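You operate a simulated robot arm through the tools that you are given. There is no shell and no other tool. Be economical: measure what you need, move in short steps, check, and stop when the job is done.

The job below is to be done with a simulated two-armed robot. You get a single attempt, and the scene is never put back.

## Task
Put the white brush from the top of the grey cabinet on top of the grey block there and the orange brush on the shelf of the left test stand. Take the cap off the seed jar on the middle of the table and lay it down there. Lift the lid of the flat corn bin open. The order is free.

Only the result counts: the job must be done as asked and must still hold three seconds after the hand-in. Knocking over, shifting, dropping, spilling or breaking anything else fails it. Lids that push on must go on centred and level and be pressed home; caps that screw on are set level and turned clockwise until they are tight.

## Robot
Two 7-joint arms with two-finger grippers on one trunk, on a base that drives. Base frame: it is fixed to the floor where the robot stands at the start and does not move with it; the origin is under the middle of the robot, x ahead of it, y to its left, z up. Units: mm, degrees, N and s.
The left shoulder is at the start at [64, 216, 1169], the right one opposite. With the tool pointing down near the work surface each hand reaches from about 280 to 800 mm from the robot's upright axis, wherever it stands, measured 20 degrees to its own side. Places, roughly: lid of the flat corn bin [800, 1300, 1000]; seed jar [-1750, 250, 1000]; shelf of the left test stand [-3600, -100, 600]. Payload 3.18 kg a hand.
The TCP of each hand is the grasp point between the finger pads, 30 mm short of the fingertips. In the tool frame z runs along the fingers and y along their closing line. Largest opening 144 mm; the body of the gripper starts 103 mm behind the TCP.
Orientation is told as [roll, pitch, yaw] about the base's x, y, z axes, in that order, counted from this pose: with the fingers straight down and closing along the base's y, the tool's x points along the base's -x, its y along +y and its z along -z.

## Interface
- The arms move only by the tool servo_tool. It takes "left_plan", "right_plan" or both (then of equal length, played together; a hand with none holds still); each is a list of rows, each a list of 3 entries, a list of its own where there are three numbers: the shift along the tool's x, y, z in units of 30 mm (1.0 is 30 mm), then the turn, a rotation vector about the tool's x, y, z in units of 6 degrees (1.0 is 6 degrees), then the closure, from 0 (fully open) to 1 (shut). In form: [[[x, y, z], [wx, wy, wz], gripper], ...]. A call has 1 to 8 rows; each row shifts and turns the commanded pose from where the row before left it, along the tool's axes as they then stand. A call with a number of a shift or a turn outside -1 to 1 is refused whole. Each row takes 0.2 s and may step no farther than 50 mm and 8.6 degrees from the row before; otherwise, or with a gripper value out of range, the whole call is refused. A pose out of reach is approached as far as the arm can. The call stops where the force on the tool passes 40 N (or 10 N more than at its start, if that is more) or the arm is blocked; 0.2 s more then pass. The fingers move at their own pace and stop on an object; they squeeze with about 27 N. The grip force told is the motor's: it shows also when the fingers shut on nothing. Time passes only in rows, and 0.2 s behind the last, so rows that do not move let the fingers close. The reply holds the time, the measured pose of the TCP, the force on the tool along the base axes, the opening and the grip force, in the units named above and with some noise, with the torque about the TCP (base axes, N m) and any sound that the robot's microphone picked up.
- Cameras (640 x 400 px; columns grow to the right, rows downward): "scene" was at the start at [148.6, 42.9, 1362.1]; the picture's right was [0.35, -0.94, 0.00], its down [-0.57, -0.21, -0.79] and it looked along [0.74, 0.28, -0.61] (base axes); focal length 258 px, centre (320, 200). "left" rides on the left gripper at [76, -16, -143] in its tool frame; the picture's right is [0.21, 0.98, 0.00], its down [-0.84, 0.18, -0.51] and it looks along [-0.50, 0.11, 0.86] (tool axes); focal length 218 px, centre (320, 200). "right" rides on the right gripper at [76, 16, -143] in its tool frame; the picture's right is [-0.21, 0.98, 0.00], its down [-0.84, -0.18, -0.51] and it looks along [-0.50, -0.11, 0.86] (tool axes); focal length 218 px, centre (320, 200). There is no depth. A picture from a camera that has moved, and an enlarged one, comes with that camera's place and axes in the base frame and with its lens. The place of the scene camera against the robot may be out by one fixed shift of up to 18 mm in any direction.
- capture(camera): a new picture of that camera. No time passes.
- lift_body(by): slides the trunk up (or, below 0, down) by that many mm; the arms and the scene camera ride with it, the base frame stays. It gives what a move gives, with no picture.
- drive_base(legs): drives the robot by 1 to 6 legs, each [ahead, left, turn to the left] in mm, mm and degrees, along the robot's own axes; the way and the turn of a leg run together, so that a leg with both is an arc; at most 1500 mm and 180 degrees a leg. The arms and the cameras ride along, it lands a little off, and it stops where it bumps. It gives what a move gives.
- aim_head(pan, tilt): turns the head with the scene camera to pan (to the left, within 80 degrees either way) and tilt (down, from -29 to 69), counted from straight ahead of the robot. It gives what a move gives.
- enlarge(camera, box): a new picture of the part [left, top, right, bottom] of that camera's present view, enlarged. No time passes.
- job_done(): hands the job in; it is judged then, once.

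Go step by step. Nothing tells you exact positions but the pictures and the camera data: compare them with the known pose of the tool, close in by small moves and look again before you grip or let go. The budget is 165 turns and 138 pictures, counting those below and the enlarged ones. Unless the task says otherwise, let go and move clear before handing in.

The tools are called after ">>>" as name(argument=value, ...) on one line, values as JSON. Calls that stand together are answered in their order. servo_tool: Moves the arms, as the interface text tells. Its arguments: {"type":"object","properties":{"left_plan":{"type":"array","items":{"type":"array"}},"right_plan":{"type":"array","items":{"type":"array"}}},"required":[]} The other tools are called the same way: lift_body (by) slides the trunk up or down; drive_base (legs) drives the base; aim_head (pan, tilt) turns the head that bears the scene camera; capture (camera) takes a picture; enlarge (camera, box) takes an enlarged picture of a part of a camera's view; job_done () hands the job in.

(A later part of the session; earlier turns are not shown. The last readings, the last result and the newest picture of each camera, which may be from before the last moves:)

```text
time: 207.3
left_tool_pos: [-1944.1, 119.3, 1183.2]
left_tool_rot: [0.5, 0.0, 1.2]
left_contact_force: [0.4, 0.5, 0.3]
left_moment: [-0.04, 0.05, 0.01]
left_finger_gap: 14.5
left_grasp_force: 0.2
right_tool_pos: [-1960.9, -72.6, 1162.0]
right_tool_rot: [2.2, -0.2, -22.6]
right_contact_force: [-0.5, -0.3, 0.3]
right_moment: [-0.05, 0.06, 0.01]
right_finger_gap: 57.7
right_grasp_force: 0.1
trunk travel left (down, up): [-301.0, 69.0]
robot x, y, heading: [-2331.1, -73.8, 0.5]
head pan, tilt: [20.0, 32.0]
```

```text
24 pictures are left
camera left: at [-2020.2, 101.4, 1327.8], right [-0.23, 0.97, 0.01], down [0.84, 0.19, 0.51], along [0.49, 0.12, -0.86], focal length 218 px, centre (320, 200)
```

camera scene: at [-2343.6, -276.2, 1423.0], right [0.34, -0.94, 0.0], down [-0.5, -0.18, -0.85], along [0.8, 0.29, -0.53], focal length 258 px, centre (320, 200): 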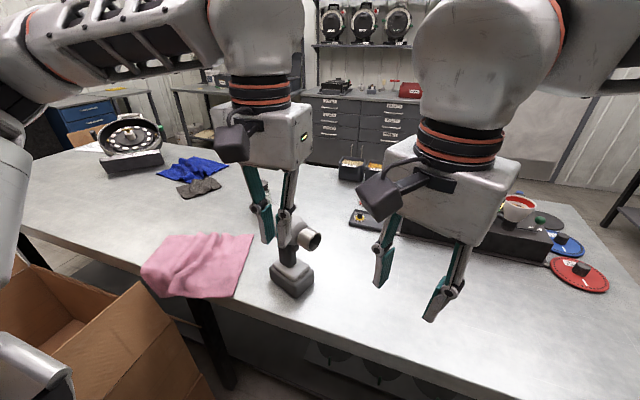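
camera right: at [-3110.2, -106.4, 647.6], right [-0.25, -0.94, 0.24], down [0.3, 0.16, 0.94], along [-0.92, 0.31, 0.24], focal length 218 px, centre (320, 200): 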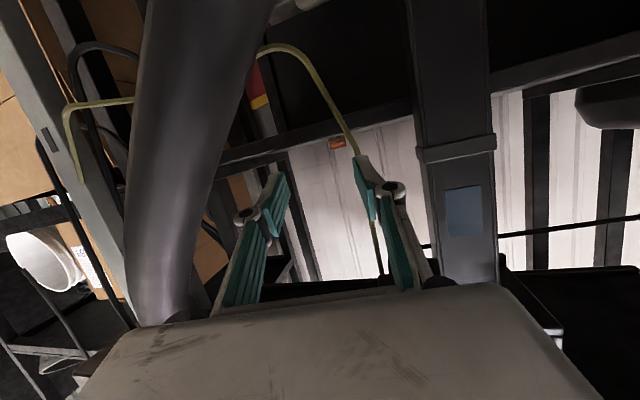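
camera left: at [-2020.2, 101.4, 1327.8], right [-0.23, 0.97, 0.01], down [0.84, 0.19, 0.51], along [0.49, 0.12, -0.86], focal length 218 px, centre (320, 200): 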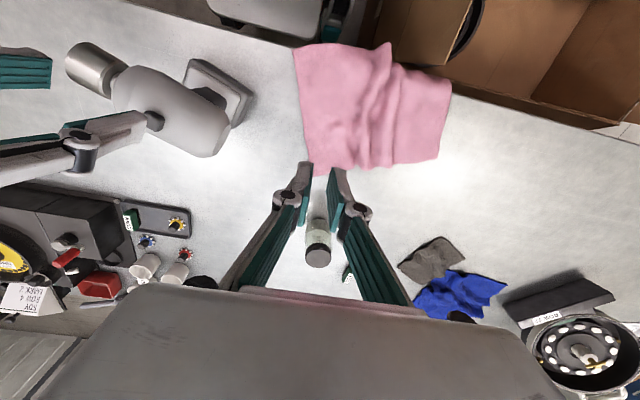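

>>> enlarge(camera="left", box=[260, 180, 380, 280])

>>> aim_head(pan=28, tilt=38)

>>> capture(camera="scene")

```text
4.00 times, centred on (320, 230) of left
camera zoom: at [-2020.2, 101.4, 1327.8], right [-0.23, 0.97, 0.01], down [0.84, 0.19, 0.51], along [0.49, 0.12, -0.86], focal length 873 px, centre (320, 80)
```

zoom: 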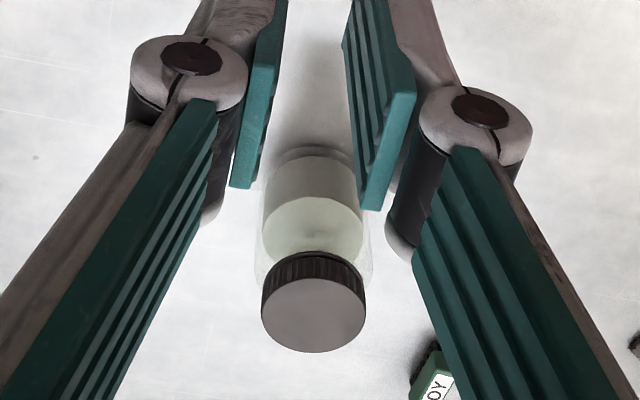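

```text
time: 208.0
left_tool_pos: [-1945.4, 118.6, 1185.9]
left_tool_rot: [0.4, -0.1, 1.1]
left_contact_force: [0.3, -0.3, -0.2]
left_moment: [0.0, -0.02, 0.0]
left_finger_gap: 14.3
left_grasp_force: 0.0
right_tool_pos: [-1961.6, -73.0, 1163.6]
right_tool_rot: [2.3, -0.3, -22.7]
right_contact_force: [0.3, 0.1, -0.4]
right_moment: [0.02, -0.04, 0.01]
right_finger_gap: 57.6
right_grasp_force: 0.1
trunk travel left (down, up): [-301.0, 69.0]
robot x, y, heading: [-2328.2, -74.1, 0.3]
head pan, tilt: [28.0, 38.0]
```

```text
22 pictures are left
camera scene: at [-2202.5, -22.2, 1413.9], right [0.47, -0.88, 0.0], down [-0.54, -0.29, -0.79], along [0.69, 0.37, -0.62], focal length 258 px, centre (320, 200)
```

scene: 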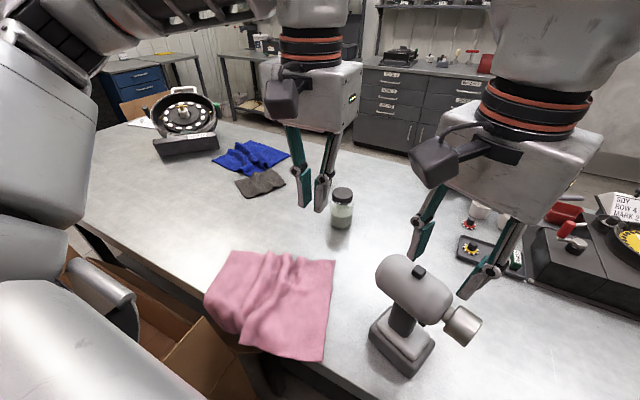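

It is a ribbed screw cap on a glass jar: cap top ≈[−1702,173,1005], jar ≈60 mm across. I'll hold the glass with the left hand (tool tilted forward) and unscrew with the right from above. First I'll turn the base about 20° toward it.

>>> drive_base(legs=[[-40, 10, 0], [0, 0, 20]])

>>> servo_tool(left_plan=[[[-0.6, 0, 0.1], [0, -1, 0], 0.4], [[-0.6, 0, 0.2], [0, -1, 0], 0.3], [[-0.6, 0, 0.3], [0, -1, 0], 0.3], [[-0.6, 0, 0.3], [0, -1, 0], 0.3], [[-0.55, 0, 0.4], [0, -1, 0], 0.3], [[-0.5, 0, 0.4], [0, -1, 0], 0.3], [[-0.4, 0, 0.4], [0, -1, 0], 0.3]], right_plan=[[[-0.8, 0, 0], [0, 0, 0], 0.6], [[-0.8, 0, 0], [0, 0, 0], 0.6], [[-0.8, 0, 0], [0, 0, 0], 0.5], [[-0.8, 0, 0], [0, 0, 0], 0.5], [[-0.5, 0, 0], [0, 0, 0], 0.5], [[0, 0, 0], [0, 0, 0], 0.5], [[0, 0, 0], [0, 0, 0], 0.5]])

```text
time: 210.1
left_tool_pos: [-2073.8, 249.9, 1184.5]
left_tool_rot: [0.5, -0.1, 21.3]
left_contact_force: [0.1, 0.1, 0.5]
left_moment: [0.0, 0.03, 0.01]
left_finger_gap: 14.2
left_grasp_force: 0.0
right_tool_pos: [-2025.5, 64.2, 1162.9]
right_tool_rot: [2.2, -0.3, -2.4]
right_contact_force: [-0.5, -0.2, 0.5]
right_moment: [0.0, 0.01, 0.0]
right_finger_gap: 57.5
right_grasp_force: 0.1
trunk travel left (down, up): [-301.0, 69.0]
robot x, y, heading: [-2366.8, -66.5, 20.4]
head pan, tilt: [28.0, 38.0]
stopped in leg 2: the robot was blocked; the commanded pose is now the measured one
```

```text
time: 211.7
left_tool_pos: [-1951.8, 297.8, 1157.7]
left_tool_rot: [0.6, -42.1, 21.0]
left_contact_force: [1.1, -0.3, -0.5]
left_moment: [0.0, 0.03, -0.03]
left_finger_gap: 101.0
left_grasp_force: 0.0
right_tool_pos: [-1912.9, 58.6, 1162.7]
right_tool_rot: [2.2, -0.2, -2.5]
right_contact_force: [0.5, -0.5, -0.8]
right_moment: [0.0, 0.01, -0.01]
right_finger_gap: 72.1
right_grasp_force: 0.0
trunk travel left (down, up): [-301.0, 69.0]
robot x, y, heading: [-2367.3, -66.3, 20.3]
head pan, tilt: [28.0, 38.0]
```

>>> servo_tool(left_plan=[[[0, 0, 0], [0.585, 0, 0.65], 0.3], [[0, 0, 0], [0.585, 0, 0.65], 0.3], [[0, 0, 0], [0.585, 0, 0.65], 0.3], [[0, 0, 0], [0.585, 0, 0.65], 0.3]], right_plan=[[[-0.8, 0.3, -0.4], [0, 0, 0], 0.5], [[-0.8, 0.3, -0.4], [0, 0, 0], 0.5], [[-0.8, 0.3, -0.4], [0, 0, 0], 0.5], [[-0.6, 0.2, -0.4], [0, 0, 0], 0.5]])

>>> lift_body(by=-120)

>>> capture(camera="left")

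```text
time: 212.7
left_tool_pos: [-1953.5, 296.5, 1159.6]
left_tool_rot: [0.6, -41.9, -0.2]
left_contact_force: [-0.2, 0.0, -0.1]
left_moment: [-0.03, -0.04, -0.01]
left_finger_gap: 101.1
left_grasp_force: 0.1
right_tool_pos: [-1823.0, 86.3, 1215.6]
right_tool_rot: [2.4, -0.3, -2.5]
right_contact_force: [-0.1, -0.2, -0.1]
right_moment: [0.0, 0.03, 0.02]
right_finger_gap: 72.0
right_grasp_force: 0.0
trunk travel left (down, up): [-301.0, 69.0]
robot x, y, heading: [-2370.6, -68.7, 20.5]
head pan, tilt: [28.0, 38.0]
```

```text
time: 214.2
left_tool_pos: [-1953.9, 296.5, 1041.6]
left_tool_rot: [0.7, -42.0, -0.1]
left_contact_force: [-0.3, -0.4, -0.4]
left_moment: [0.0, -0.04, 0.0]
left_finger_gap: 100.4
left_grasp_force: 0.1
right_tool_pos: [-1824.1, 85.0, 1094.2]
right_tool_rot: [2.4, -0.5, -2.6]
right_contact_force: [-0.4, -0.3, 1.0]
right_moment: [0.01, -0.05, 0.0]
right_finger_gap: 71.9
right_grasp_force: 0.0
trunk travel left (down, up): [-181.0, 189.0]
robot x, y, heading: [-2368.7, -62.3, 20.5]
head pan, tilt: [28.0, 38.0]
```

```text
21 pictures are left
camera left: at [-2106.2, 280.4, 1097.1], right [-0.16, 0.98, -0.13], down [0.29, 0.17, 0.94], along [0.94, 0.11, -0.31], focal length 218 px, centre (320, 200)
```

left: 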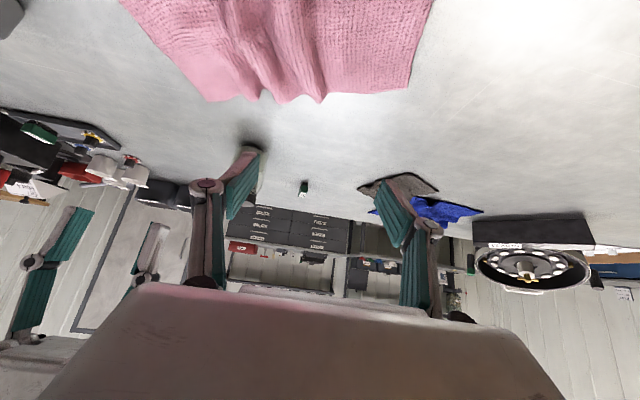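

>>> servo_tool(left_plan=[[[-0.09, -0.68, 0.75], [0, -1, 0], 0.3], [[-0.01, -0.68, 0.75], [0, -1, 0], 0.3], [[0.07, -0.68, 0.75], [0, -1, 0], 0.3], [[0.15, -0.68, 0.74], [0, 0, 0], 0.3], [[0.15, -0.68, 0.74], [0, 0, 0], 0.3], [[0.15, -0.68, 0.74], [0, 0, 0], 0.3]])

>>> capture(camera="left")

```text
time: 215.6
left_tool_pos: [-1891.6, 244.7, 1001.7]
left_tool_rot: [0.8, -57.8, -0.5]
left_contact_force: [-0.1, 0.6, -0.2]
left_moment: [0.0, -0.01, 0.0]
left_finger_gap: 100.7
left_grasp_force: 0.0
left hand out of reach, approached as far as the arm can: row 2, 3, 4, 5, 6
right_tool_pos: [-1822.9, 85.4, 1092.5]
right_tool_rot: [2.3, -0.3, -2.5]
right_contact_force: [-0.5, 1.0, -0.1]
right_moment: [0.01, -0.02, -0.01]
right_finger_gap: 72.2
right_grasp_force: 0.1
trunk travel left (down, up): [-181.0, 189.0]
robot x, y, heading: [-2368.9, -66.0, 20.3]
head pan, tilt: [28.0, 38.0]
```

```text
20 pictures are left
camera left: at [-2052.8, 229.3, 1014.6], right [-0.12, 0.98, -0.17], down [0.02, 0.17, 0.98], along [0.99, 0.11, -0.04], focal length 218 px, centre (320, 200)
```

left: 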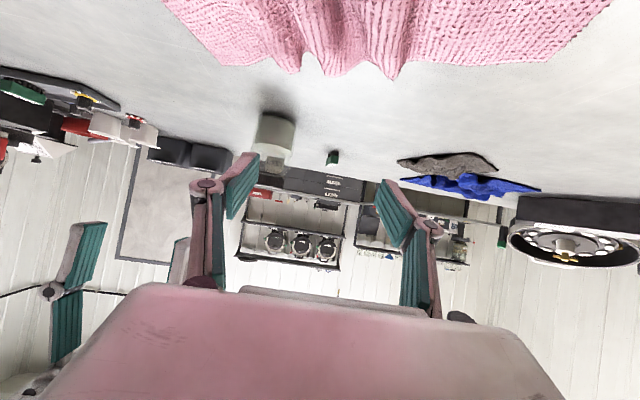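

>>> servo_tool(right_plan=[[[0, 0, -0.8], [0, 0, 0], 0.5], [[0, 0, -0.8], [0, 0, 0], 0.5], [[0, 0, -0.8], [0, 0, 0], 0.5]])

>>> lift_body(by=-90)

```text
time: 216.4
left_tool_pos: [-1891.6, 245.5, 1003.4]
left_tool_rot: [0.8, -57.8, -0.5]
left_contact_force: [-0.8, -0.8, -0.3]
left_moment: [0.03, -0.01, -0.02]
left_finger_gap: 100.9
left_grasp_force: 0.1
right_tool_pos: [-1824.3, 80.7, 1164.5]
right_tool_rot: [2.3, -0.3, -2.5]
right_contact_force: [-0.6, -0.2, -0.4]
right_moment: [-0.02, -0.03, 0.02]
right_finger_gap: 72.2
right_grasp_force: 0.0
trunk travel left (down, up): [-181.0, 189.0]
robot x, y, heading: [-2366.5, -66.7, 20.5]
head pan, tilt: [28.0, 38.0]
```

```text
time: 217.1
left_tool_pos: [-1878.6, 248.3, 905.2]
left_tool_rot: [-3.5, -52.0, 2.8]
left_contact_force: [1.9, 2.5, 10.9]
left_moment: [0.24, -0.19, -0.07]
left_finger_gap: 107.3
left_grasp_force: 3.2
right_tool_pos: [-1817.6, 85.6, 1108.4]
right_tool_rot: [1.7, 1.2, -2.4]
right_contact_force: [-1.0, 0.0, -0.2]
right_moment: [0.0, -0.03, 0.0]
right_finger_gap: 72.1
right_grasp_force: 0.1
trunk travel left (down, up): [-138.0, 231.0]
robot x, y, heading: [-2368.1, -68.0, 20.6]
head pan, tilt: [28.0, 38.0]
stopped: the force on the tool passed its limit at 142 N (the readings are from after the stop); the commanded pose is now the measured one
```

The left fingertips touched the table as the arm caught up with its command. I'll raise it 40 mm at once.

>>> servo_tool(left_plan=[[[-0.53, 0, -0.41], [0, 0, 0], 0.3], [[-0.53, 0, -0.41], [0, 0, 0], 0.3], [[0, 0, 0], [0, 0, 0], 0.3]])

>>> capture(camera="left")

```text
time: 217.9
left_tool_pos: [-1878.6, 248.5, 943.3]
left_tool_rot: [-3.5, -51.5, 2.8]
left_contact_force: [0.7, -0.2, -0.2]
left_moment: [0.02, -0.01, 0.0]
left_finger_gap: 100.8
left_grasp_force: 0.0
right_tool_pos: [-1817.4, 85.7, 1108.2]
right_tool_rot: [1.7, 1.2, -2.5]
right_contact_force: [0.3, -0.9, 0.4]
right_moment: [0.02, 0.03, -0.01]
right_finger_gap: 71.9
right_grasp_force: 0.1
trunk travel left (down, up): [-138.0, 231.0]
robot x, y, heading: [-2372.5, -62.4, 20.8]
head pan, tilt: [28.0, 38.0]
```

```text
19 pictures are left
camera left: at [-2038.2, 234.1, 973.8], right [-0.13, 0.97, -0.2], down [0.13, 0.22, 0.97], along [0.98, 0.1, -0.15], focal length 218 px, centre (320, 200)
```

left: 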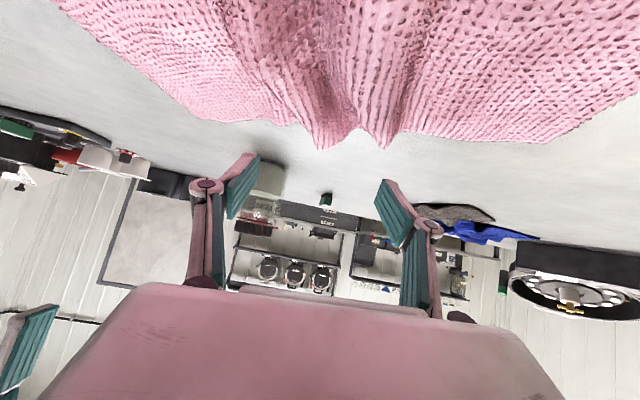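

>>> servo_tool(left_plan=[[[-0.45, -0.65, 0.58], [0, 0, 0], 0.3], [[-0.45, -0.65, 0.58], [0, 0, 0], 0.3], [[-0.45, -0.65, 0.58], [0, 0, 0], 0.3], [[-0.4, -0.6, 0.5], [0, 0, 0], 0.3]])

>>> capture(camera="left")

```text
time: 218.9
left_tool_pos: [-1794.4, 171.1, 946.1]
left_tool_rot: [-3.4, -51.7, 2.7]
left_contact_force: [0.5, -0.4, 0.8]
left_moment: [-0.01, 0.01, 0.01]
left_finger_gap: 100.6
left_grasp_force: 0.0
right_tool_pos: [-1816.9, 84.5, 1110.3]
right_tool_rot: [1.7, 1.2, -2.5]
right_contact_force: [-0.2, 0.2, -0.3]
right_moment: [-0.01, 0.01, 0.02]
right_finger_gap: 71.8
right_grasp_force: 0.1
trunk travel left (down, up): [-138.0, 231.0]
robot x, y, heading: [-2366.1, -68.0, 20.5]
head pan, tilt: [28.0, 38.0]
```

```text
18 pictures are left
camera left: at [-1953.5, 156.9, 976.3], right [-0.13, 0.97, -0.2], down [0.12, 0.22, 0.97], along [0.98, 0.1, -0.15], focal length 218 px, centre (320, 200)
```

left: 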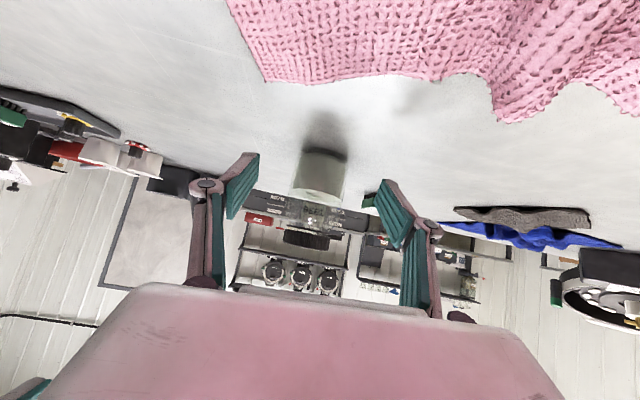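

The jar is centred between the open fingers; its cap spans about z 975–996. I'll advance around the glass and close.

>>> servo_tool(left_plan=[[[-0.42, 0.03, 0.645], [0, 0, 0], 0.3], [[-0.42, 0.03, 0.645], [0, 0, 0], 0.3], [[-0.42, 0.03, 0.645], [0, 0, 0], 0.3], [[-0.42, 0.03, 0.645], [0, 0, 0], 0.3], [[0, 0, 0], [0, 0, 0], 0.45], [[0, 0, 0], [0, 0, 0], 0.55], [[0, 0, 0], [0, 0, 0], 0.7], [[0, 0, 0], [0, 0, 0], 0.8]])

>>> capture(camera="left")

```text
time: 220.7
left_tool_pos: [-1703.5, 174.6, 937.5]
left_tool_rot: [-3.5, -51.6, 2.7]
left_contact_force: [1.6, 1.4, 0.4]
left_moment: [0.12, 0.03, 0.02]
left_finger_gap: 67.2
left_grasp_force: 27.5
right_tool_pos: [-1816.6, 85.3, 1109.0]
right_tool_rot: [1.7, 1.2, -2.6]
right_contact_force: [1.0, 0.0, -0.5]
right_moment: [0.0, 0.02, -0.02]
right_finger_gap: 71.8
right_grasp_force: 0.1
trunk travel left (down, up): [-138.0, 231.0]
robot x, y, heading: [-2366.3, -67.3, 20.6]
head pan, tilt: [28.0, 38.0]
```

```text
17 pictures are left
camera left: at [-1862.2, 161.1, 967.4], right [-0.13, 0.97, -0.2], down [0.12, 0.22, 0.97], along [0.98, 0.1, -0.15], focal length 218 px, centre (320, 200)
```

left: 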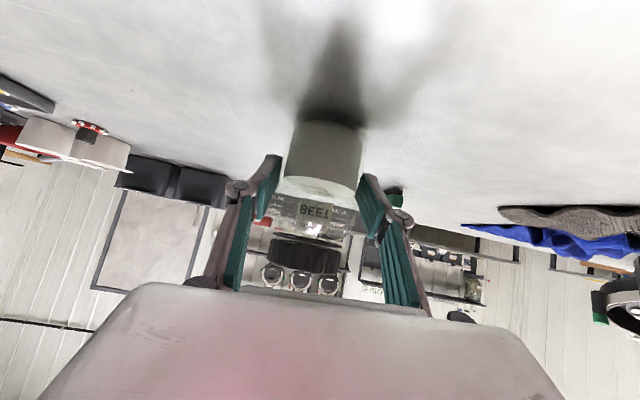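

The jar is held. I'll now bring the right hand above the cap.

>>> servo_tool(right_plan=[[[-0.98, 0.75, 0], [0, 0, 0], 0.3], [[-0.98, 0.75, 0], [0, 0, 0], 0.3], [[-0.98, 0.75, 0.2], [0, 0, 0], 0.3], [[-0.98, 0.72, 0.4], [0, 0, 0], 0.3]], left_plan=[[[0, 0, 0], [0, 0, 0], 0.8], [[0, 0, 0], [0, 0, 0], 0.8], [[0, 0, 0], [0, 0, 0], 0.8], [[0, 0, 0], [0, 0, 0], 0.8]])

>>> capture(camera="right")

```text
time: 221.8
left_tool_pos: [-1702.4, 173.9, 937.7]
left_tool_rot: [-3.4, -51.6, 2.6]
left_contact_force: [1.4, -1.2, 1.7]
left_moment: [0.06, -0.1, -0.03]
left_finger_gap: 67.1
left_grasp_force: 27.3
right_tool_pos: [-1701.4, 152.0, 1139.7]
right_tool_rot: [11.8, 5.5, -1.8]
right_contact_force: [-0.3, -0.9, -0.4]
right_moment: [-0.04, -0.03, -0.04]
right_finger_gap: 100.8
right_grasp_force: 0.0
right hand out of reach, approached as far as the arm can: row 4
trunk travel left (down, up): [-138.0, 231.0]
robot x, y, heading: [-2365.8, -65.2, 20.4]
head pan, tilt: [28.0, 38.0]
stopped in row 4 (right hand): the arm was blocked; the commanded pose is now the measured one
```

```text
16 pictures are left
camera right: at [-1763.3, 140.2, 1289.7], right [0.26, 0.95, 0.18], down [0.87, -0.31, 0.38], along [0.41, 0.06, -0.91], focal length 218 px, centre (320, 200)
```

right: 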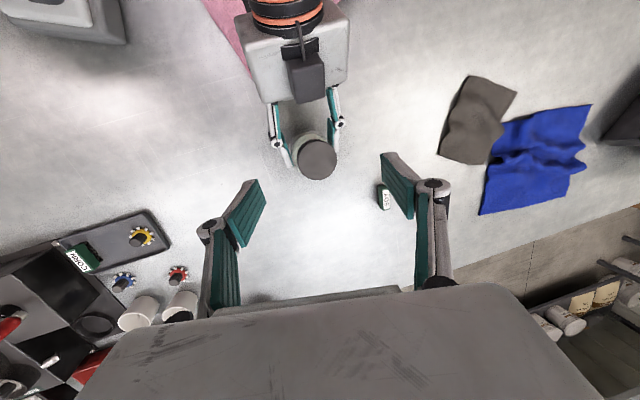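

The cap centre is at about [−1689,173,996]. The right arm is near its reach limit up high; descending should ease that. I'll lower while centring and straightening.

>>> servo_tool(right_plan=[[[-0.1, 0.04, 0.8], [0, 0, 0], 0.3], [[-0.13, 0.04, 0.8], [0, 0, 0], 0.3], [[-0.13, 0.04, 0.8], [0.5, -0.3, 0], 0.3], [[0, 0.1, 0], [0.75, -0.3, 0], 0.3], [[0, 0.1, 0], [0.75, -0.3, 0], 0.3]], left_plan=[[[0, 0, 0], [0, 0, 0], 0.8], [[0, 0, 0], [0, 0, 0], 0.8], [[0, 0, 0], [0, 0, 0], 0.8], [[0, 0, 0], [0, 0, 0], 0.8], [[0, 0, 0], [0, 0, 0], 0.8]])

>>> capture(camera="right")

```text
time: 223.1
left_tool_pos: [-1702.5, 171.7, 937.2]
left_tool_rot: [-3.3, -51.6, 2.4]
left_contact_force: [-1.7, 2.1, 4.7]
left_moment: [0.29, -0.04, 0.05]
left_finger_gap: 67.1
left_grasp_force: 26.9
right_tool_pos: [-1674.3, 139.0, 1120.3]
right_tool_rot: [11.4, 5.8, -5.0]
right_contact_force: [-0.7, 0.3, -0.6]
right_moment: [0.03, 0.01, 0.0]
right_finger_gap: 101.0
right_grasp_force: 0.0
right hand out of reach, approached as far as the arm can: row 5
trunk travel left (down, up): [-138.0, 231.0]
robot x, y, heading: [-2366.3, -66.7, 20.4]
head pan, tilt: [28.0, 38.0]
stopped in row 5 (right hand): the arm was blocked; the commanded pose is now the measured one
```

```text
15 pictures are left
camera right: at [-1736.3, 130.0, 1269.9], right [0.31, 0.94, 0.17], down [0.86, -0.35, 0.37], along [0.41, 0.03, -0.91], focal length 218 px, centre (320, 200)
```

right: 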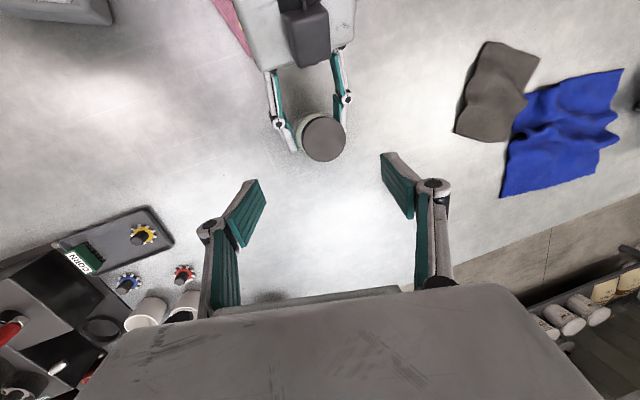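

>>> aim_head(pan=-5, tilt=25)

>>> capture(camera="scene")

```text
time: 224.1
left_tool_pos: [-1702.8, 172.2, 937.4]
left_tool_rot: [-3.4, -51.6, 2.6]
left_contact_force: [1.0, 3.5, 8.8]
left_moment: [0.46, -0.29, 0.03]
left_finger_gap: 67.0
left_grasp_force: 27.0
right_tool_pos: [-1673.4, 136.4, 1119.1]
right_tool_rot: [11.4, 5.6, -4.9]
right_contact_force: [-0.6, 0.5, -0.1]
right_moment: [-0.02, -0.01, -0.01]
right_finger_gap: 100.4
right_grasp_force: 0.2
trunk travel left (down, up): [-138.0, 231.0]
robot x, y, heading: [-2365.6, -70.0, 20.3]
head pan, tilt: [-5.0, 25.0]
```

```text
14 pictures are left
camera scene: at [-2127.1, 24.8, 1261.4], right [0.27, -0.96, 0.0], down [-0.41, -0.11, -0.91], along [0.87, 0.24, -0.42], focal length 258 px, centre (320, 200)
```

scene: 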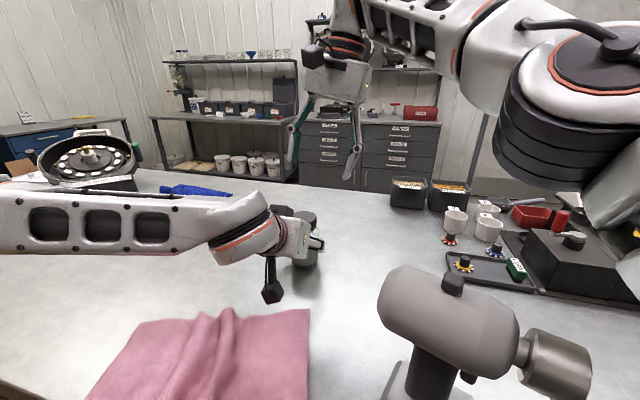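

The right arm cannot come down there; it is crossing inward at full stretch. I'll release the jar, back the left hand out, and instead unscrew with the left hand from a better stance.

>>> servo_tool(left_plan=[[[0, 0, 0], [0, 0, 0], 0.5], [[0, 0, 0], [0, 0, 0], 0.3], [[0.42, 0, -0.645], [0, 0, 0], 0.3], [[0.42, 0, -0.645], [0, 0, 0], 0.3], [[0.42, 0, -0.645], [0, 0, 0], 0.3], [[0.42, 0, -0.645], [0, 0, 0], 0.3], [[0.2, 0.3, -0.8], [0, 1, 0], 0.3], [[0.1, 0.3, -0.8], [0, 1, 0], 0.3]], right_plan=[[[0, 0, 0], [0, 0, 0], 0.3], [[0, 0, 0], [0, 0, 0], 0.3], [[0, 0, 0], [0, 0, 0], 0.3], [[0.5, -0.5, 0], [0, 0, 0], 0.3], [[0.7, -0.7, 0], [0, 0, 0], 0.3], [[0.7, -0.7, 0], [0, 0, 0], 0.3], [[0.7, -0.7, 0], [0, 0, 0], 0.3], [[0.7, -0.7, 0], [0, 0, 0], 0.3]])

>>> lift_body(by=140)

```text
time: 225.9
left_tool_pos: [-1838.8, 188.7, 968.9]
left_tool_rot: [-2.6, -39.5, 1.5]
left_contact_force: [0.7, 0.3, -0.1]
left_moment: [0.02, -0.03, 0.03]
left_finger_gap: 100.8
left_grasp_force: 0.0
right_tool_pos: [-1784.0, 50.7, 1109.9]
right_tool_rot: [11.2, 5.5, -4.6]
right_contact_force: [-0.2, -0.1, 0.3]
right_moment: [0.0, -0.01, 0.01]
right_finger_gap: 100.8
right_grasp_force: 0.1
trunk travel left (down, up): [-138.0, 231.0]
robot x, y, heading: [-2362.2, -67.7, 20.4]
head pan, tilt: [-5.0, 25.0]
```

```text
time: 227.6
left_tool_pos: [-1836.1, 191.6, 1108.6]
left_tool_rot: [-2.8, -39.4, 1.6]
left_contact_force: [0.4, 0.7, 0.6]
left_moment: [-0.01, 0.0, -0.02]
left_finger_gap: 101.0
left_grasp_force: 0.0
right_tool_pos: [-1782.3, 52.3, 1247.4]
right_tool_rot: [11.0, 5.7, -4.4]
right_contact_force: [0.1, 0.1, -0.5]
right_moment: [-0.02, 0.01, 0.01]
right_finger_gap: 100.6
right_grasp_force: 0.0
trunk travel left (down, up): [-278.0, 91.0]
robot x, y, heading: [-2366.2, -67.4, 20.5]
head pan, tilt: [-5.0, 25.0]
```

>>> servo_tool(left_plan=[[[0.3, 0, -0.3], [0, 1, 0], 0.3], [[0.3, 0, -0.3], [0, 1, 0], 0.3], [[0.3, 0, -0.2], [0, 1, 0], 0.3], [[0.3, 0, -0.2], [0, 1, 0], 0.3], [[0.3, 0, -0.2], [0, 1, 0], 0.3], [[0.3, 0, 0], [0.45, 1, 0], 0.3], [[0, 0, 0], [0, 0.55, 0], 0.3]], right_plan=[[[0.9, -0.6, 0], [0.5, 0, 0], 0.3], [[0.9, -0.6, 0], [0.5, 0, 0], 0.3], [[0.9, -0.6, 0], [0.5, -0.5, 0], 0.3], [[0.9, -0.6, 0], [0.3, -0.5, 0], 0.3], [[0.9, -0.6, 0], [0, 0, 0], 0.3], [[0.9, -0.6, 0], [0, 0, 0], 0.3], [[0.9, -0.6, 0], [0, 0, 0], 0.3]])

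>>> drive_base(legs=[[0, 0, -20], [30, -5, 0]])

>>> capture(camera="left")

```text
time: 229.2
left_tool_pos: [-1904.1, 190.3, 1120.0]
left_tool_rot: [-4.7, -0.1, -0.5]
left_contact_force: [-0.4, 0.2, -0.1]
left_moment: [0.0, 0.0, -0.01]
left_finger_gap: 101.0
left_grasp_force: 0.0
right_tool_pos: [-1983.2, -57.4, 1247.4]
right_tool_rot: [0.5, -0.4, -5.0]
right_contact_force: [-0.8, 0.2, 0.2]
right_moment: [0.04, -0.01, -0.05]
right_finger_gap: 100.5
right_grasp_force: 0.0
trunk travel left (down, up): [-278.0, 91.0]
robot x, y, heading: [-2368.4, -67.8, 20.5]
head pan, tilt: [-5.0, 25.0]
```

```text
time: 231.1
left_tool_pos: [-1811.2, 12.4, 1119.3]
left_tool_rot: [-4.8, -0.1, -20.3]
left_contact_force: [0.7, -0.6, -0.7]
left_moment: [0.01, 0.07, 0.0]
left_finger_gap: 100.7
left_grasp_force: 0.2
right_tool_pos: [-1971.9, -192.5, 1248.3]
right_tool_rot: [0.3, -0.3, -24.8]
right_contact_force: [0.0, 1.1, -0.5]
right_moment: [0.04, 0.05, 0.04]
right_finger_gap: 100.9
right_grasp_force: 0.1
trunk travel left (down, up): [-278.0, 91.0]
robot x, y, heading: [-2339.7, -70.0, 0.5]
head pan, tilt: [-5.0, 25.0]
```

```text
13 pictures are left
camera left: at [-1886.2, 36.7, 1263.0], right [0.14, 0.99, -0.08], down [0.87, -0.09, 0.49], along [0.48, -0.14, -0.87], focal length 218 px, centre (320, 200)
```

left: 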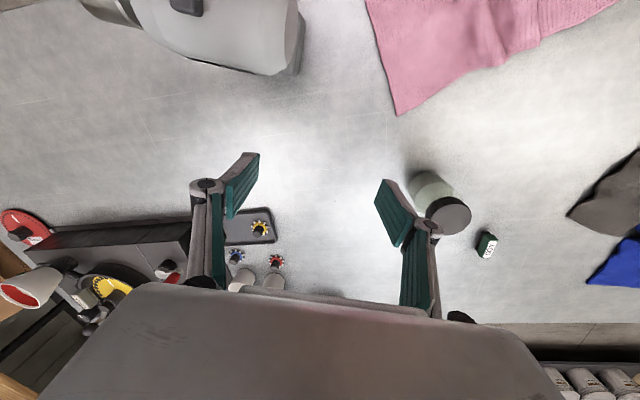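

The cap centre is at about [−1700,169,996]. I'll bring the left hand above it, levelled.

>>> servo_tool(left_plan=[[[-0.24, 0.88, 0], [-0.4, 0, 0], 0.3], [[-0.24, 0.88, 0], [-0.4, 0, 0], 0.3], [[-0.24, 0.88, 0.2], [0, 0, 0], 0.3], [[-0.24, 0.88, 0.3], [0, 0, 0], 0.3], [[-0.24, 0.88, 0.3], [0, 0, 0], 0.3], [[-0.24, 0.88, 0.3], [0, 0, 0], 0.3], [[-0.24, 0.88, 0.3], [0, 0, 0], 0.3]])

>>> servo_tool(left_plan=[[[0, 0, 0], [0, 0, 1], 0.3], [[0, 0, 0], [0, 0, 1], 0.3], [[0, 0, 0], [0, 0, 1], 0.3], [[0, 0, 0], [0, 0, 1], 0.3], [[0, 0, 0], [0, 0, 1], 0.3], [[0, 0, 0], [0, 0, 1], 0.3], [[0, 0, 0], [0, 0, 1], 0.3]])

>>> capture(camera="left")

```text
time: 232.7
left_tool_pos: [-1793.0, 43.0, 1116.6]
left_tool_rot: [-1.6, -0.2, -20.3]
left_contact_force: [-0.3, 0.1, 0.6]
left_moment: [-0.01, -0.04, 0.0]
left_finger_gap: 100.8
left_grasp_force: 0.0
left hand out of reach, approached as far as the arm can: row 2, 3, 4, 5, 6, 7
right_tool_pos: [-1974.4, -192.3, 1247.9]
right_tool_rot: [0.3, -0.3, -24.8]
right_contact_force: [0.5, -0.6, 1.1]
right_moment: [0.04, -0.01, 0.0]
right_finger_gap: 100.8
right_grasp_force: 0.1
trunk travel left (down, up): [-278.0, 91.0]
robot x, y, heading: [-2340.5, -70.3, 0.4]
head pan, tilt: [-5.0, 25.0]
```

```text
time: 234.3
left_tool_pos: [-1792.9, 43.0, 1116.9]
left_tool_rot: [-1.6, -0.1, -20.4]
left_contact_force: [-0.2, -0.4, -0.3]
left_moment: [-0.01, 0.01, -0.02]
left_finger_gap: 100.5
left_grasp_force: 0.1
left hand out of reach, approached as far as the arm can: row 1, 2, 3, 4, 5, 6, 7
right_tool_pos: [-1973.9, -192.2, 1246.7]
right_tool_rot: [0.3, -0.5, -24.8]
right_contact_force: [0.0, 0.3, 0.3]
right_moment: [0.01, -0.02, -0.03]
right_finger_gap: 100.9
right_grasp_force: 0.0
trunk travel left (down, up): [-278.0, 91.0]
robot x, y, heading: [-2334.0, -73.5, 0.4]
head pan, tilt: [-5.0, 25.0]
```

```text
12 pictures are left
camera left: at [-1869.5, 59.5, 1260.3], right [0.14, 0.99, -0.03], down [0.86, -0.11, 0.51], along [0.5, -0.1, -0.86], focal length 218 px, centre (320, 200)
```

left: 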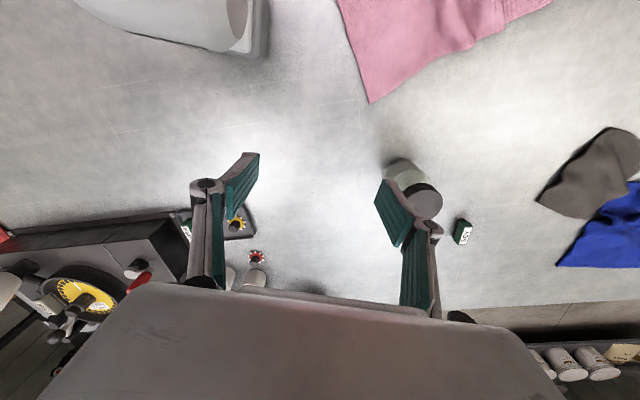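

The commanded twist is not reachable in this posture. I'll untwist toward the natural yaw and see whether the hand follows to the cap.

>>> servo_tool(left_plan=[[[0, 0, 0], [0, 0, -1], 0.3], [[0, 0, 0], [0, 0, -1], 0.3], [[0, 0, 0], [0, 0, -1], 0.3], [[0, 0, 0], [0, 0, -1], 0.3], [[0, 0, 0], [0, 0, -1], 0.3], [[0, 0, 0], [0, 0, -1], 0.3], [[0, 0, 0], [0, 0, -1], 0.3], [[0, 0, 0], [0, 0, -1], 0.3]])

```text
time: 236.1
left_tool_pos: [-1794.0, 41.2, 1115.7]
left_tool_rot: [-1.2, 1.1, 27.8]
left_contact_force: [-0.3, 0.9, 0.4]
left_moment: [-0.02, 0.01, -0.02]
left_finger_gap: 100.7
left_grasp_force: 0.0
right_tool_pos: [-1973.3, -192.5, 1248.5]
right_tool_rot: [0.3, -0.3, -24.9]
right_contact_force: [1.4, 0.1, -1.0]
right_moment: [-0.01, 0.03, -0.02]
right_finger_gap: 100.6
right_grasp_force: 0.1
trunk travel left (down, up): [-278.0, 91.0]
robot x, y, heading: [-2336.3, -70.2, 0.4]
head pan, tilt: [-5.0, 25.0]
```

>>> servo_tool(left_plan=[[[-0.8, 0.38, 0], [0, 0, 0], 0.3], [[-0.8, 0.38, 0.2], [0, 0, 0], 0.3], [[-0.8, 0.38, 0.3], [0, 0, 0], 0.3], [[-0.8, 0.38, 0.3], [0, 0, 0], 0.3], [[-0.8, 0.38, 0.3], [0, 0, 0], 0.3], [[-0.77, 0.4, 0.3], [-0.2, -0.2, 0], 0.3]])

>>> capture(camera="left")

```text
time: 237.5
left_tool_pos: [-1698.8, 167.5, 1068.9]
left_tool_rot: [0.0, -0.2, 27.6]
left_contact_force: [0.1, 0.3, -0.1]
left_moment: [-0.03, 0.01, 0.0]
left_finger_gap: 100.7
left_grasp_force: 0.0
right_tool_pos: [-1971.8, -191.9, 1248.3]
right_tool_rot: [0.3, -0.4, -24.8]
right_contact_force: [0.5, -0.4, -0.6]
right_moment: [-0.02, 0.01, 0.0]
right_finger_gap: 100.8
right_grasp_force: 0.1
trunk travel left (down, up): [-278.0, 91.0]
robot x, y, heading: [-2336.8, -69.2, 0.4]
head pan, tilt: [-5.0, 25.0]
```

```text
11 pictures are left
camera left: at [-1760.2, 118.7, 1212.0], right [-0.64, 0.77, 0.0], down [0.66, 0.55, 0.51], along [0.39, 0.32, -0.86], focal length 218 px, centre (320, 200)
```

left: 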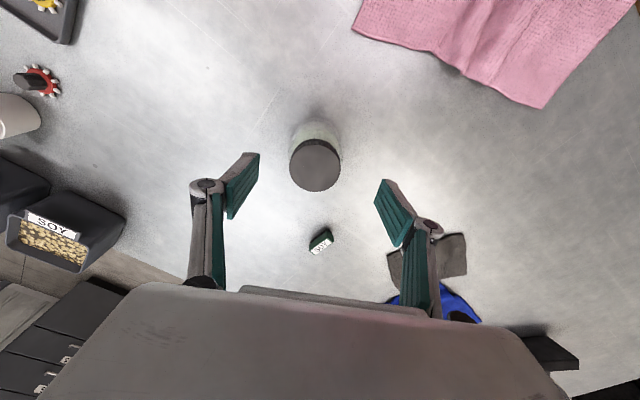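

The cap is centred between the fingers at about [−1692,169]. I'll lower so the tips stay on the cap skirt and close gently.

>>> servo_tool(left_plan=[[[-0.12, -0.03, 0.68], [0, 0, 0], 0.35], [[-0.11, -0.03, 0.68], [0, 0, 0], 0.4], [[0, 0, 0.67], [0, 0, 0], 0.45], [[0, 0, 0], [0, 0, 0], 0.55], [[0, 0, 0], [0, 0, 0], 0.65], [[0, 0, 0], [0, 0, 0], 0.8], [[0, 0, 0], [0, 0, 0], 1]])

>>> capture(camera="left")

```text
time: 239.1
left_tool_pos: [-1690.7, 169.5, 1007.9]
left_tool_rot: [-0.1, -0.2, 27.6]
left_contact_force: [1.1, -0.3, 0.8]
left_moment: [0.08, -0.06, 0.02]
left_finger_gap: 54.1
left_grasp_force: 27.3
right_tool_pos: [-1972.5, -193.0, 1248.1]
right_tool_rot: [0.2, -0.4, -24.8]
right_contact_force: [-0.1, 1.0, -0.5]
right_moment: [-0.04, -0.02, 0.0]
right_finger_gap: 100.8
right_grasp_force: 0.0
trunk travel left (down, up): [-278.0, 91.0]
robot x, y, heading: [-2339.1, -67.9, 0.3]
head pan, tilt: [-5.0, 25.0]
```

```text
10 pictures are left
camera left: at [-1752.4, 120.6, 1151.7], right [-0.64, 0.77, 0.0], down [0.66, 0.55, 0.51], along [0.39, 0.32, -0.86], focal length 218 px, centre (320, 200)
```

left: 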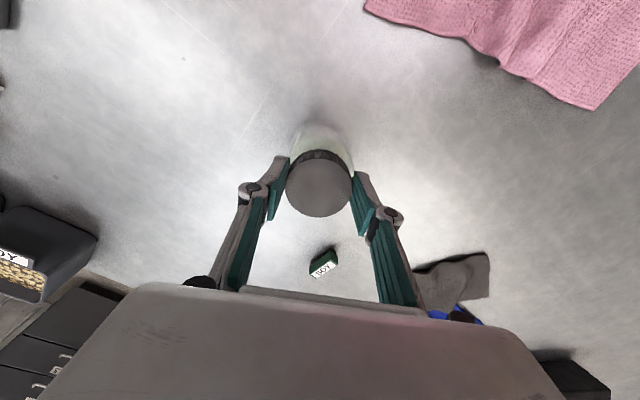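

The cap is gripped. I'll press down lightly and turn counterclockwise, watching the torque.

>>> servo_tool(left_plan=[[[0, 0, 0.08], [0, 0, 0], 1], [[0, 0, 0], [0, 0, -1], 1], [[0, 0, 0], [0, 0, -1], 1], [[0, 0, 0], [0, 0, -1], 1]])

```text
time: 240.1
left_tool_pos: [-1692.3, 169.8, 1007.3]
left_tool_rot: [-0.1, -0.3, 45.8]
left_contact_force: [1.4, 4.3, 14.6]
left_moment: [0.58, 0.09, -0.12]
left_finger_gap: 54.1
left_grasp_force: 27.4
right_tool_pos: [-1974.8, -193.1, 1249.5]
right_tool_rot: [0.3, -0.4, -24.8]
right_contact_force: [-0.5, -0.4, -0.6]
right_moment: [-0.01, -0.01, 0.01]
right_finger_gap: 101.1
right_grasp_force: 0.0
trunk travel left (down, up): [-278.0, 91.0]
robot x, y, heading: [-2338.6, -69.3, 0.6]
head pan, tilt: [-5.0, 25.0]
```

>>> servo_tool(left_plan=[[[0, 0, 0], [0, 0, -1], 1], [[0, 0, 0], [0, 0, -1], 1], [[0, 0, 0], [0, 0, -1], 1], [[0, 0, 0], [0, 0, -1], 1], [[0, 0, 0], [0, 0, -1], 1], [[0, 0, 0], [0, 0, -1], 1], [[0, 0, 0], [0, 0, -1], 1], [[0, 0, 0], [0, 0, -1], 1]])

```text
time: 241.9
left_tool_pos: [-1691.4, 169.1, 1007.0]
left_tool_rot: [-0.3, -0.1, 93.8]
left_contact_force: [1.3, 1.0, 18.0]
left_moment: [0.19, -0.02, -0.21]
left_finger_gap: 53.6
left_grasp_force: 26.9
right_tool_pos: [-1975.8, -193.9, 1247.6]
right_tool_rot: [0.3, -0.4, -24.8]
right_contact_force: [-0.6, -0.1, 0.6]
right_moment: [-0.04, 0.0, 0.02]
right_finger_gap: 100.7
right_grasp_force: 0.1
trunk travel left (down, up): [-278.0, 91.0]
robot x, y, heading: [-2339.2, -72.8, 0.3]
head pan, tilt: [-5.0, 25.0]
```

>>> servo_tool(left_plan=[[[0, 0, 0], [0, 0, -1], 1], [[0, 0, 0], [0, 0, -1], 1], [[0, 0, 0], [0, 0, -1], 1], [[0, 0, 0], [0, 0, -1], 1], [[0, 0, 0], [0, 0, -1], 1], [[0, 0, 0], [0, 0, -1], 1], [[0, 0, 0], [0, 0, -1], 1], [[0, 0, 0], [0, 0, -1], 1]])

```text
time: 243.7
left_tool_pos: [-1693.7, 169.7, 1007.4]
left_tool_rot: [-0.2, 0.0, 141.8]
left_contact_force: [0.2, 1.2, 15.2]
left_moment: [0.17, 0.08, -0.09]
left_finger_gap: 54.2
left_grasp_force: 27.2
right_tool_pos: [-1973.5, -191.1, 1248.5]
right_tool_rot: [0.4, -0.4, -24.8]
right_contact_force: [-0.1, 0.2, -0.8]
right_moment: [0.0, -0.01, 0.0]
right_finger_gap: 100.8
right_grasp_force: 0.1
trunk travel left (down, up): [-278.0, 91.0]
robot x, y, heading: [-2338.6, -70.0, 0.4]
head pan, tilt: [-5.0, 25.0]
```

>>> servo_tool(left_plan=[[[0, 0, 0], [0, 0, -1], 1], [[0, 0, 0], [0, 0, -1], 1], [[0, 0, 0], [0, 0, -1], 1], [[0, 0, 0], [0, 0, -1], 1], [[0, 0, 0], [0, 0, -1], 1], [[0, 0, 0], [0, 0, -1], 1], [[0, 0, 0], [0, 0, -1], 1], [[0, 0, 0], [0, 0, -1], 1]])

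```text
time: 245.5
left_tool_pos: [-1692.7, 171.5, 1006.8]
left_tool_rot: [0.0, 0.3, -170.2]
left_contact_force: [-2.4, 5.0, 16.0]
left_moment: [0.45, 0.2, -0.01]
left_finger_gap: 53.7
left_grasp_force: 27.3
right_tool_pos: [-1975.9, -192.4, 1249.0]
right_tool_rot: [0.2, -0.3, -24.8]
right_contact_force: [-0.4, 0.5, 0.2]
right_moment: [0.02, 0.03, -0.02]
right_finger_gap: 101.0
right_grasp_force: 0.1
trunk travel left (down, up): [-278.0, 91.0]
robot x, y, heading: [-2334.2, -71.3, 0.5]
head pan, tilt: [-5.0, 25.0]
```

I've turned about 160°. Now a small test lift to see whether the cap is free.

>>> servo_tool(left_plan=[[[0, 0, -0.1], [0, 0, 0], 1], [[0, 0, -0.1], [0, 0, 0], 1], [[0, 0, -0.1], [0, 0, 0], 1], [[0, 0, 0], [0, 0, 0], 1]])

>>> enlarge(camera="left", box=[250, 90, 400, 240])

```text
time: 246.5
left_tool_pos: [-1691.2, 169.7, 1013.7]
left_tool_rot: [0.1, 0.1, -170.4]
left_contact_force: [-0.9, -0.1, -2.8]
left_moment: [0.01, 0.01, 0.01]
left_finger_gap: 53.8
left_grasp_force: 27.2
right_tool_pos: [-1973.8, -192.2, 1248.3]
right_tool_rot: [0.3, -0.4, -24.8]
right_contact_force: [-0.8, 0.4, -0.3]
right_moment: [0.0, -0.03, -0.02]
right_finger_gap: 100.6
right_grasp_force: 0.1
trunk travel left (down, up): [-278.0, 91.0]
robot x, y, heading: [-2335.2, -71.9, 0.6]
head pan, tilt: [-5.0, 25.0]
```

```text
2.67 times, centred on (325, 165) of left
camera zoom: at [-1619.5, 200.3, 1158.0], right [0.37, -0.93, 0.0], down [-0.8, -0.32, 0.51], along [-0.47, -0.19, -0.86], focal length 582 px, centre (307, 293)
```

zoom: 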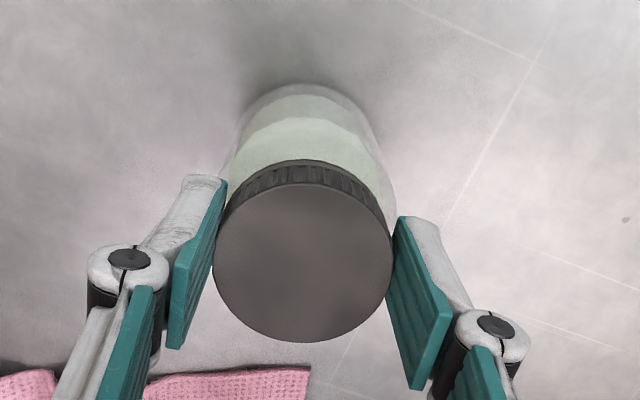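

The jar still hangs on the cap (≈3 N), so it spun along. I'll set it down, press harder and try again for more friction at the table.

>>> servo_tool(left_plan=[[[0, 0, 0.1], [0, 0, 0], 1], [[0, 0, 0.1], [0, 0, 0], 1], [[0, 0, 0.08], [0, 0, 0], 1], [[0, 0, 0.06], [0, 0, 0], 1], [[0, 0, 0], [0, 0, 0], 1]])

>>> servo_tool(left_plan=[[[0, 0, 0.02], [0, 0, -1], 1], [[0, 0, 0], [0, 0, -1], 1]])

```text
time: 247.7
left_tool_pos: [-1691.7, 169.9, 1007.2]
left_tool_rot: [0.0, 0.4, -170.3]
left_contact_force: [0.2, 1.5, 14.6]
left_moment: [0.12, 0.17, 0.0]
left_finger_gap: 53.6
left_grasp_force: 27.1
right_tool_pos: [-1973.9, -193.2, 1249.5]
right_tool_rot: [0.3, -0.4, -24.9]
right_contact_force: [-0.5, 0.6, -0.1]
right_moment: [0.0, -0.01, -0.02]
right_finger_gap: 100.9
right_grasp_force: 0.1
trunk travel left (down, up): [-278.0, 91.0]
robot x, y, heading: [-2341.1, -71.9, 0.5]
head pan, tilt: [-5.0, 25.0]
```

```text
time: 248.3
left_tool_pos: [-1692.5, 171.2, 1005.9]
left_tool_rot: [0.1, 0.4, -158.1]
left_contact_force: [0.3, 8.0, 23.9]
left_moment: [0.56, 0.29, -0.01]
left_finger_gap: 53.8
left_grasp_force: 27.5
right_tool_pos: [-1974.8, -192.8, 1249.0]
right_tool_rot: [0.3, -0.4, -24.8]
right_contact_force: [0.0, 0.1, -0.7]
right_moment: [0.01, 0.03, 0.03]
right_finger_gap: 100.7
right_grasp_force: 0.0
trunk travel left (down, up): [-278.0, 91.0]
robot x, y, heading: [-2340.7, -73.5, 0.6]
head pan, tilt: [-5.0, 25.0]
```

The jar spins with the cap, so it must be held by the other hand. I'll release, unwind the left wrist and restance further turned (≈40°), so the right hand reaches the cap comfortably while the left holds the glass.

>>> servo_tool(left_plan=[[[0, 0, -0.1], [0, 0, 0], 0.8], [[0, 0, 0], [0, 0, 0], 0.5], [[0, 0, 0], [0, 0, 0], 0.35], [[0, 0, -0.9], [0, 0, 0], 0.3], [[0, 0, -0.9], [0, 0, 0], 0.3], [[0, 0, -0.9], [0, 0, 0], 0.3], [[0, 0, 0], [0, 0, 1], 0.3], [[0, 0, 0], [0, 0, 1], 0.3]])

>>> servo_tool(left_plan=[[[0, 0, 0], [0, 0, 1], 0.3], [[0, 0, 0], [0, 0, 1], 0.3], [[0, 0, 0], [0, 0, 1], 0.3], [[0, 0, 0], [0, 0, 1], 0.3], [[0, 0, 0], [0, 0, 1], 0.3], [[0, 0, 0], [0, 0, 1], 0.3], [[0, 0, 0], [0, 0, 1], 0.3], [[0, 0, 0], [0, 0, 1], 0.3]])

>>> servo_tool(left_plan=[[[0, 0, 0], [0, 0, 1], 0.3], [[0, 0, 0], [0, 0, 1], 0.3], [[0, 0, 0], [0, 0, 1], 0.3], [[0, 0, 0], [0, 0, 1], 0.3], [[0, 0, 0], [0, 0, 1], 0.3], [[0, 0, 0], [0, 0, 1], 0.3], [[0, 0, 0], [0, 0, 1], 0.3], [[0, 0, 0], [0, 0, 1], 0.3]])

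>>> servo_tool(left_plan=[[[0, 0, 0], [0, 0, 1], 0.3], [[0, 0, 0], [0, 0, 1], 0.3], [[0, 0, 0], [0, 0, 1], 0.3], [[0, 0, 0], [0, 0, 1], 0.3], [[0, 0, 0], [0, 0, 1], 0.3], [[0, 0, 0], [0, 0, 1], 0.3], [[0, 0, 0], [0, 0, 1], 0.3], [[0, 0, 0], [0, 0, 1], 0.3]])

```text
time: 250.1
left_tool_pos: [-1691.5, 169.6, 1088.9]
left_tool_rot: [0.0, 0.1, -170.4]
left_contact_force: [0.5, -0.2, 0.1]
left_moment: [-0.02, -0.04, -0.01]
left_finger_gap: 100.6
left_grasp_force: 0.1
right_tool_pos: [-1972.6, -193.9, 1247.4]
right_tool_rot: [0.2, -0.4, -24.7]
right_contact_force: [-0.1, -0.2, 0.2]
right_moment: [0.0, -0.01, -0.04]
right_finger_gap: 100.5
right_grasp_force: 0.0
trunk travel left (down, up): [-278.0, 91.0]
robot x, y, heading: [-2335.6, -68.9, 0.4]
head pan, tilt: [-5.0, 25.0]
```

```text
time: 251.9
left_tool_pos: [-1693.1, 169.3, 1087.8]
left_tool_rot: [-0.1, 0.1, 141.5]
left_contact_force: [-0.5, -0.7, 0.1]
left_moment: [0.0, -0.02, -0.04]
left_finger_gap: 100.8
left_grasp_force: 0.1
right_tool_pos: [-1972.6, -192.6, 1247.5]
right_tool_rot: [0.3, -0.3, -24.8]
right_contact_force: [0.3, 0.9, 0.5]
right_moment: [-0.01, -0.01, 0.04]
right_finger_gap: 100.9
right_grasp_force: 0.1
trunk travel left (down, up): [-278.0, 91.0]
robot x, y, heading: [-2336.0, -74.3, 0.3]
head pan, tilt: [-5.0, 25.0]
```

```text
time: 253.7
left_tool_pos: [-1692.1, 169.3, 1087.7]
left_tool_rot: [-0.2, -0.2, 93.6]
left_contact_force: [0.3, -0.1, 0.4]
left_moment: [-0.01, 0.02, -0.03]
left_finger_gap: 100.7
left_grasp_force: 0.1
right_tool_pos: [-1972.6, -192.9, 1248.4]
right_tool_rot: [0.2, -0.4, -24.8]
right_contact_force: [0.1, -0.6, -0.2]
right_moment: [0.0, 0.01, 0.04]
right_finger_gap: 100.9
right_grasp_force: 0.2
trunk travel left (down, up): [-278.0, 91.0]
robot x, y, heading: [-2338.3, -71.1, 0.5]
head pan, tilt: [-5.0, 25.0]
```

```text
time: 255.5
left_tool_pos: [-1691.5, 168.8, 1087.2]
left_tool_rot: [-0.2, -0.2, 45.6]
left_contact_force: [-0.2, -1.3, 0.2]
left_moment: [0.0, 0.01, 0.01]
left_finger_gap: 101.0
left_grasp_force: 0.0
right_tool_pos: [-1973.6, -192.4, 1248.9]
right_tool_rot: [0.4, -0.3, -24.8]
right_contact_force: [-0.5, 1.6, -0.2]
right_moment: [0.01, 0.02, -0.03]
right_finger_gap: 100.9
right_grasp_force: 0.0
trunk travel left (down, up): [-278.0, 91.0]
robot x, y, heading: [-2339.6, -71.9, 0.6]
head pan, tilt: [-5.0, 25.0]
```

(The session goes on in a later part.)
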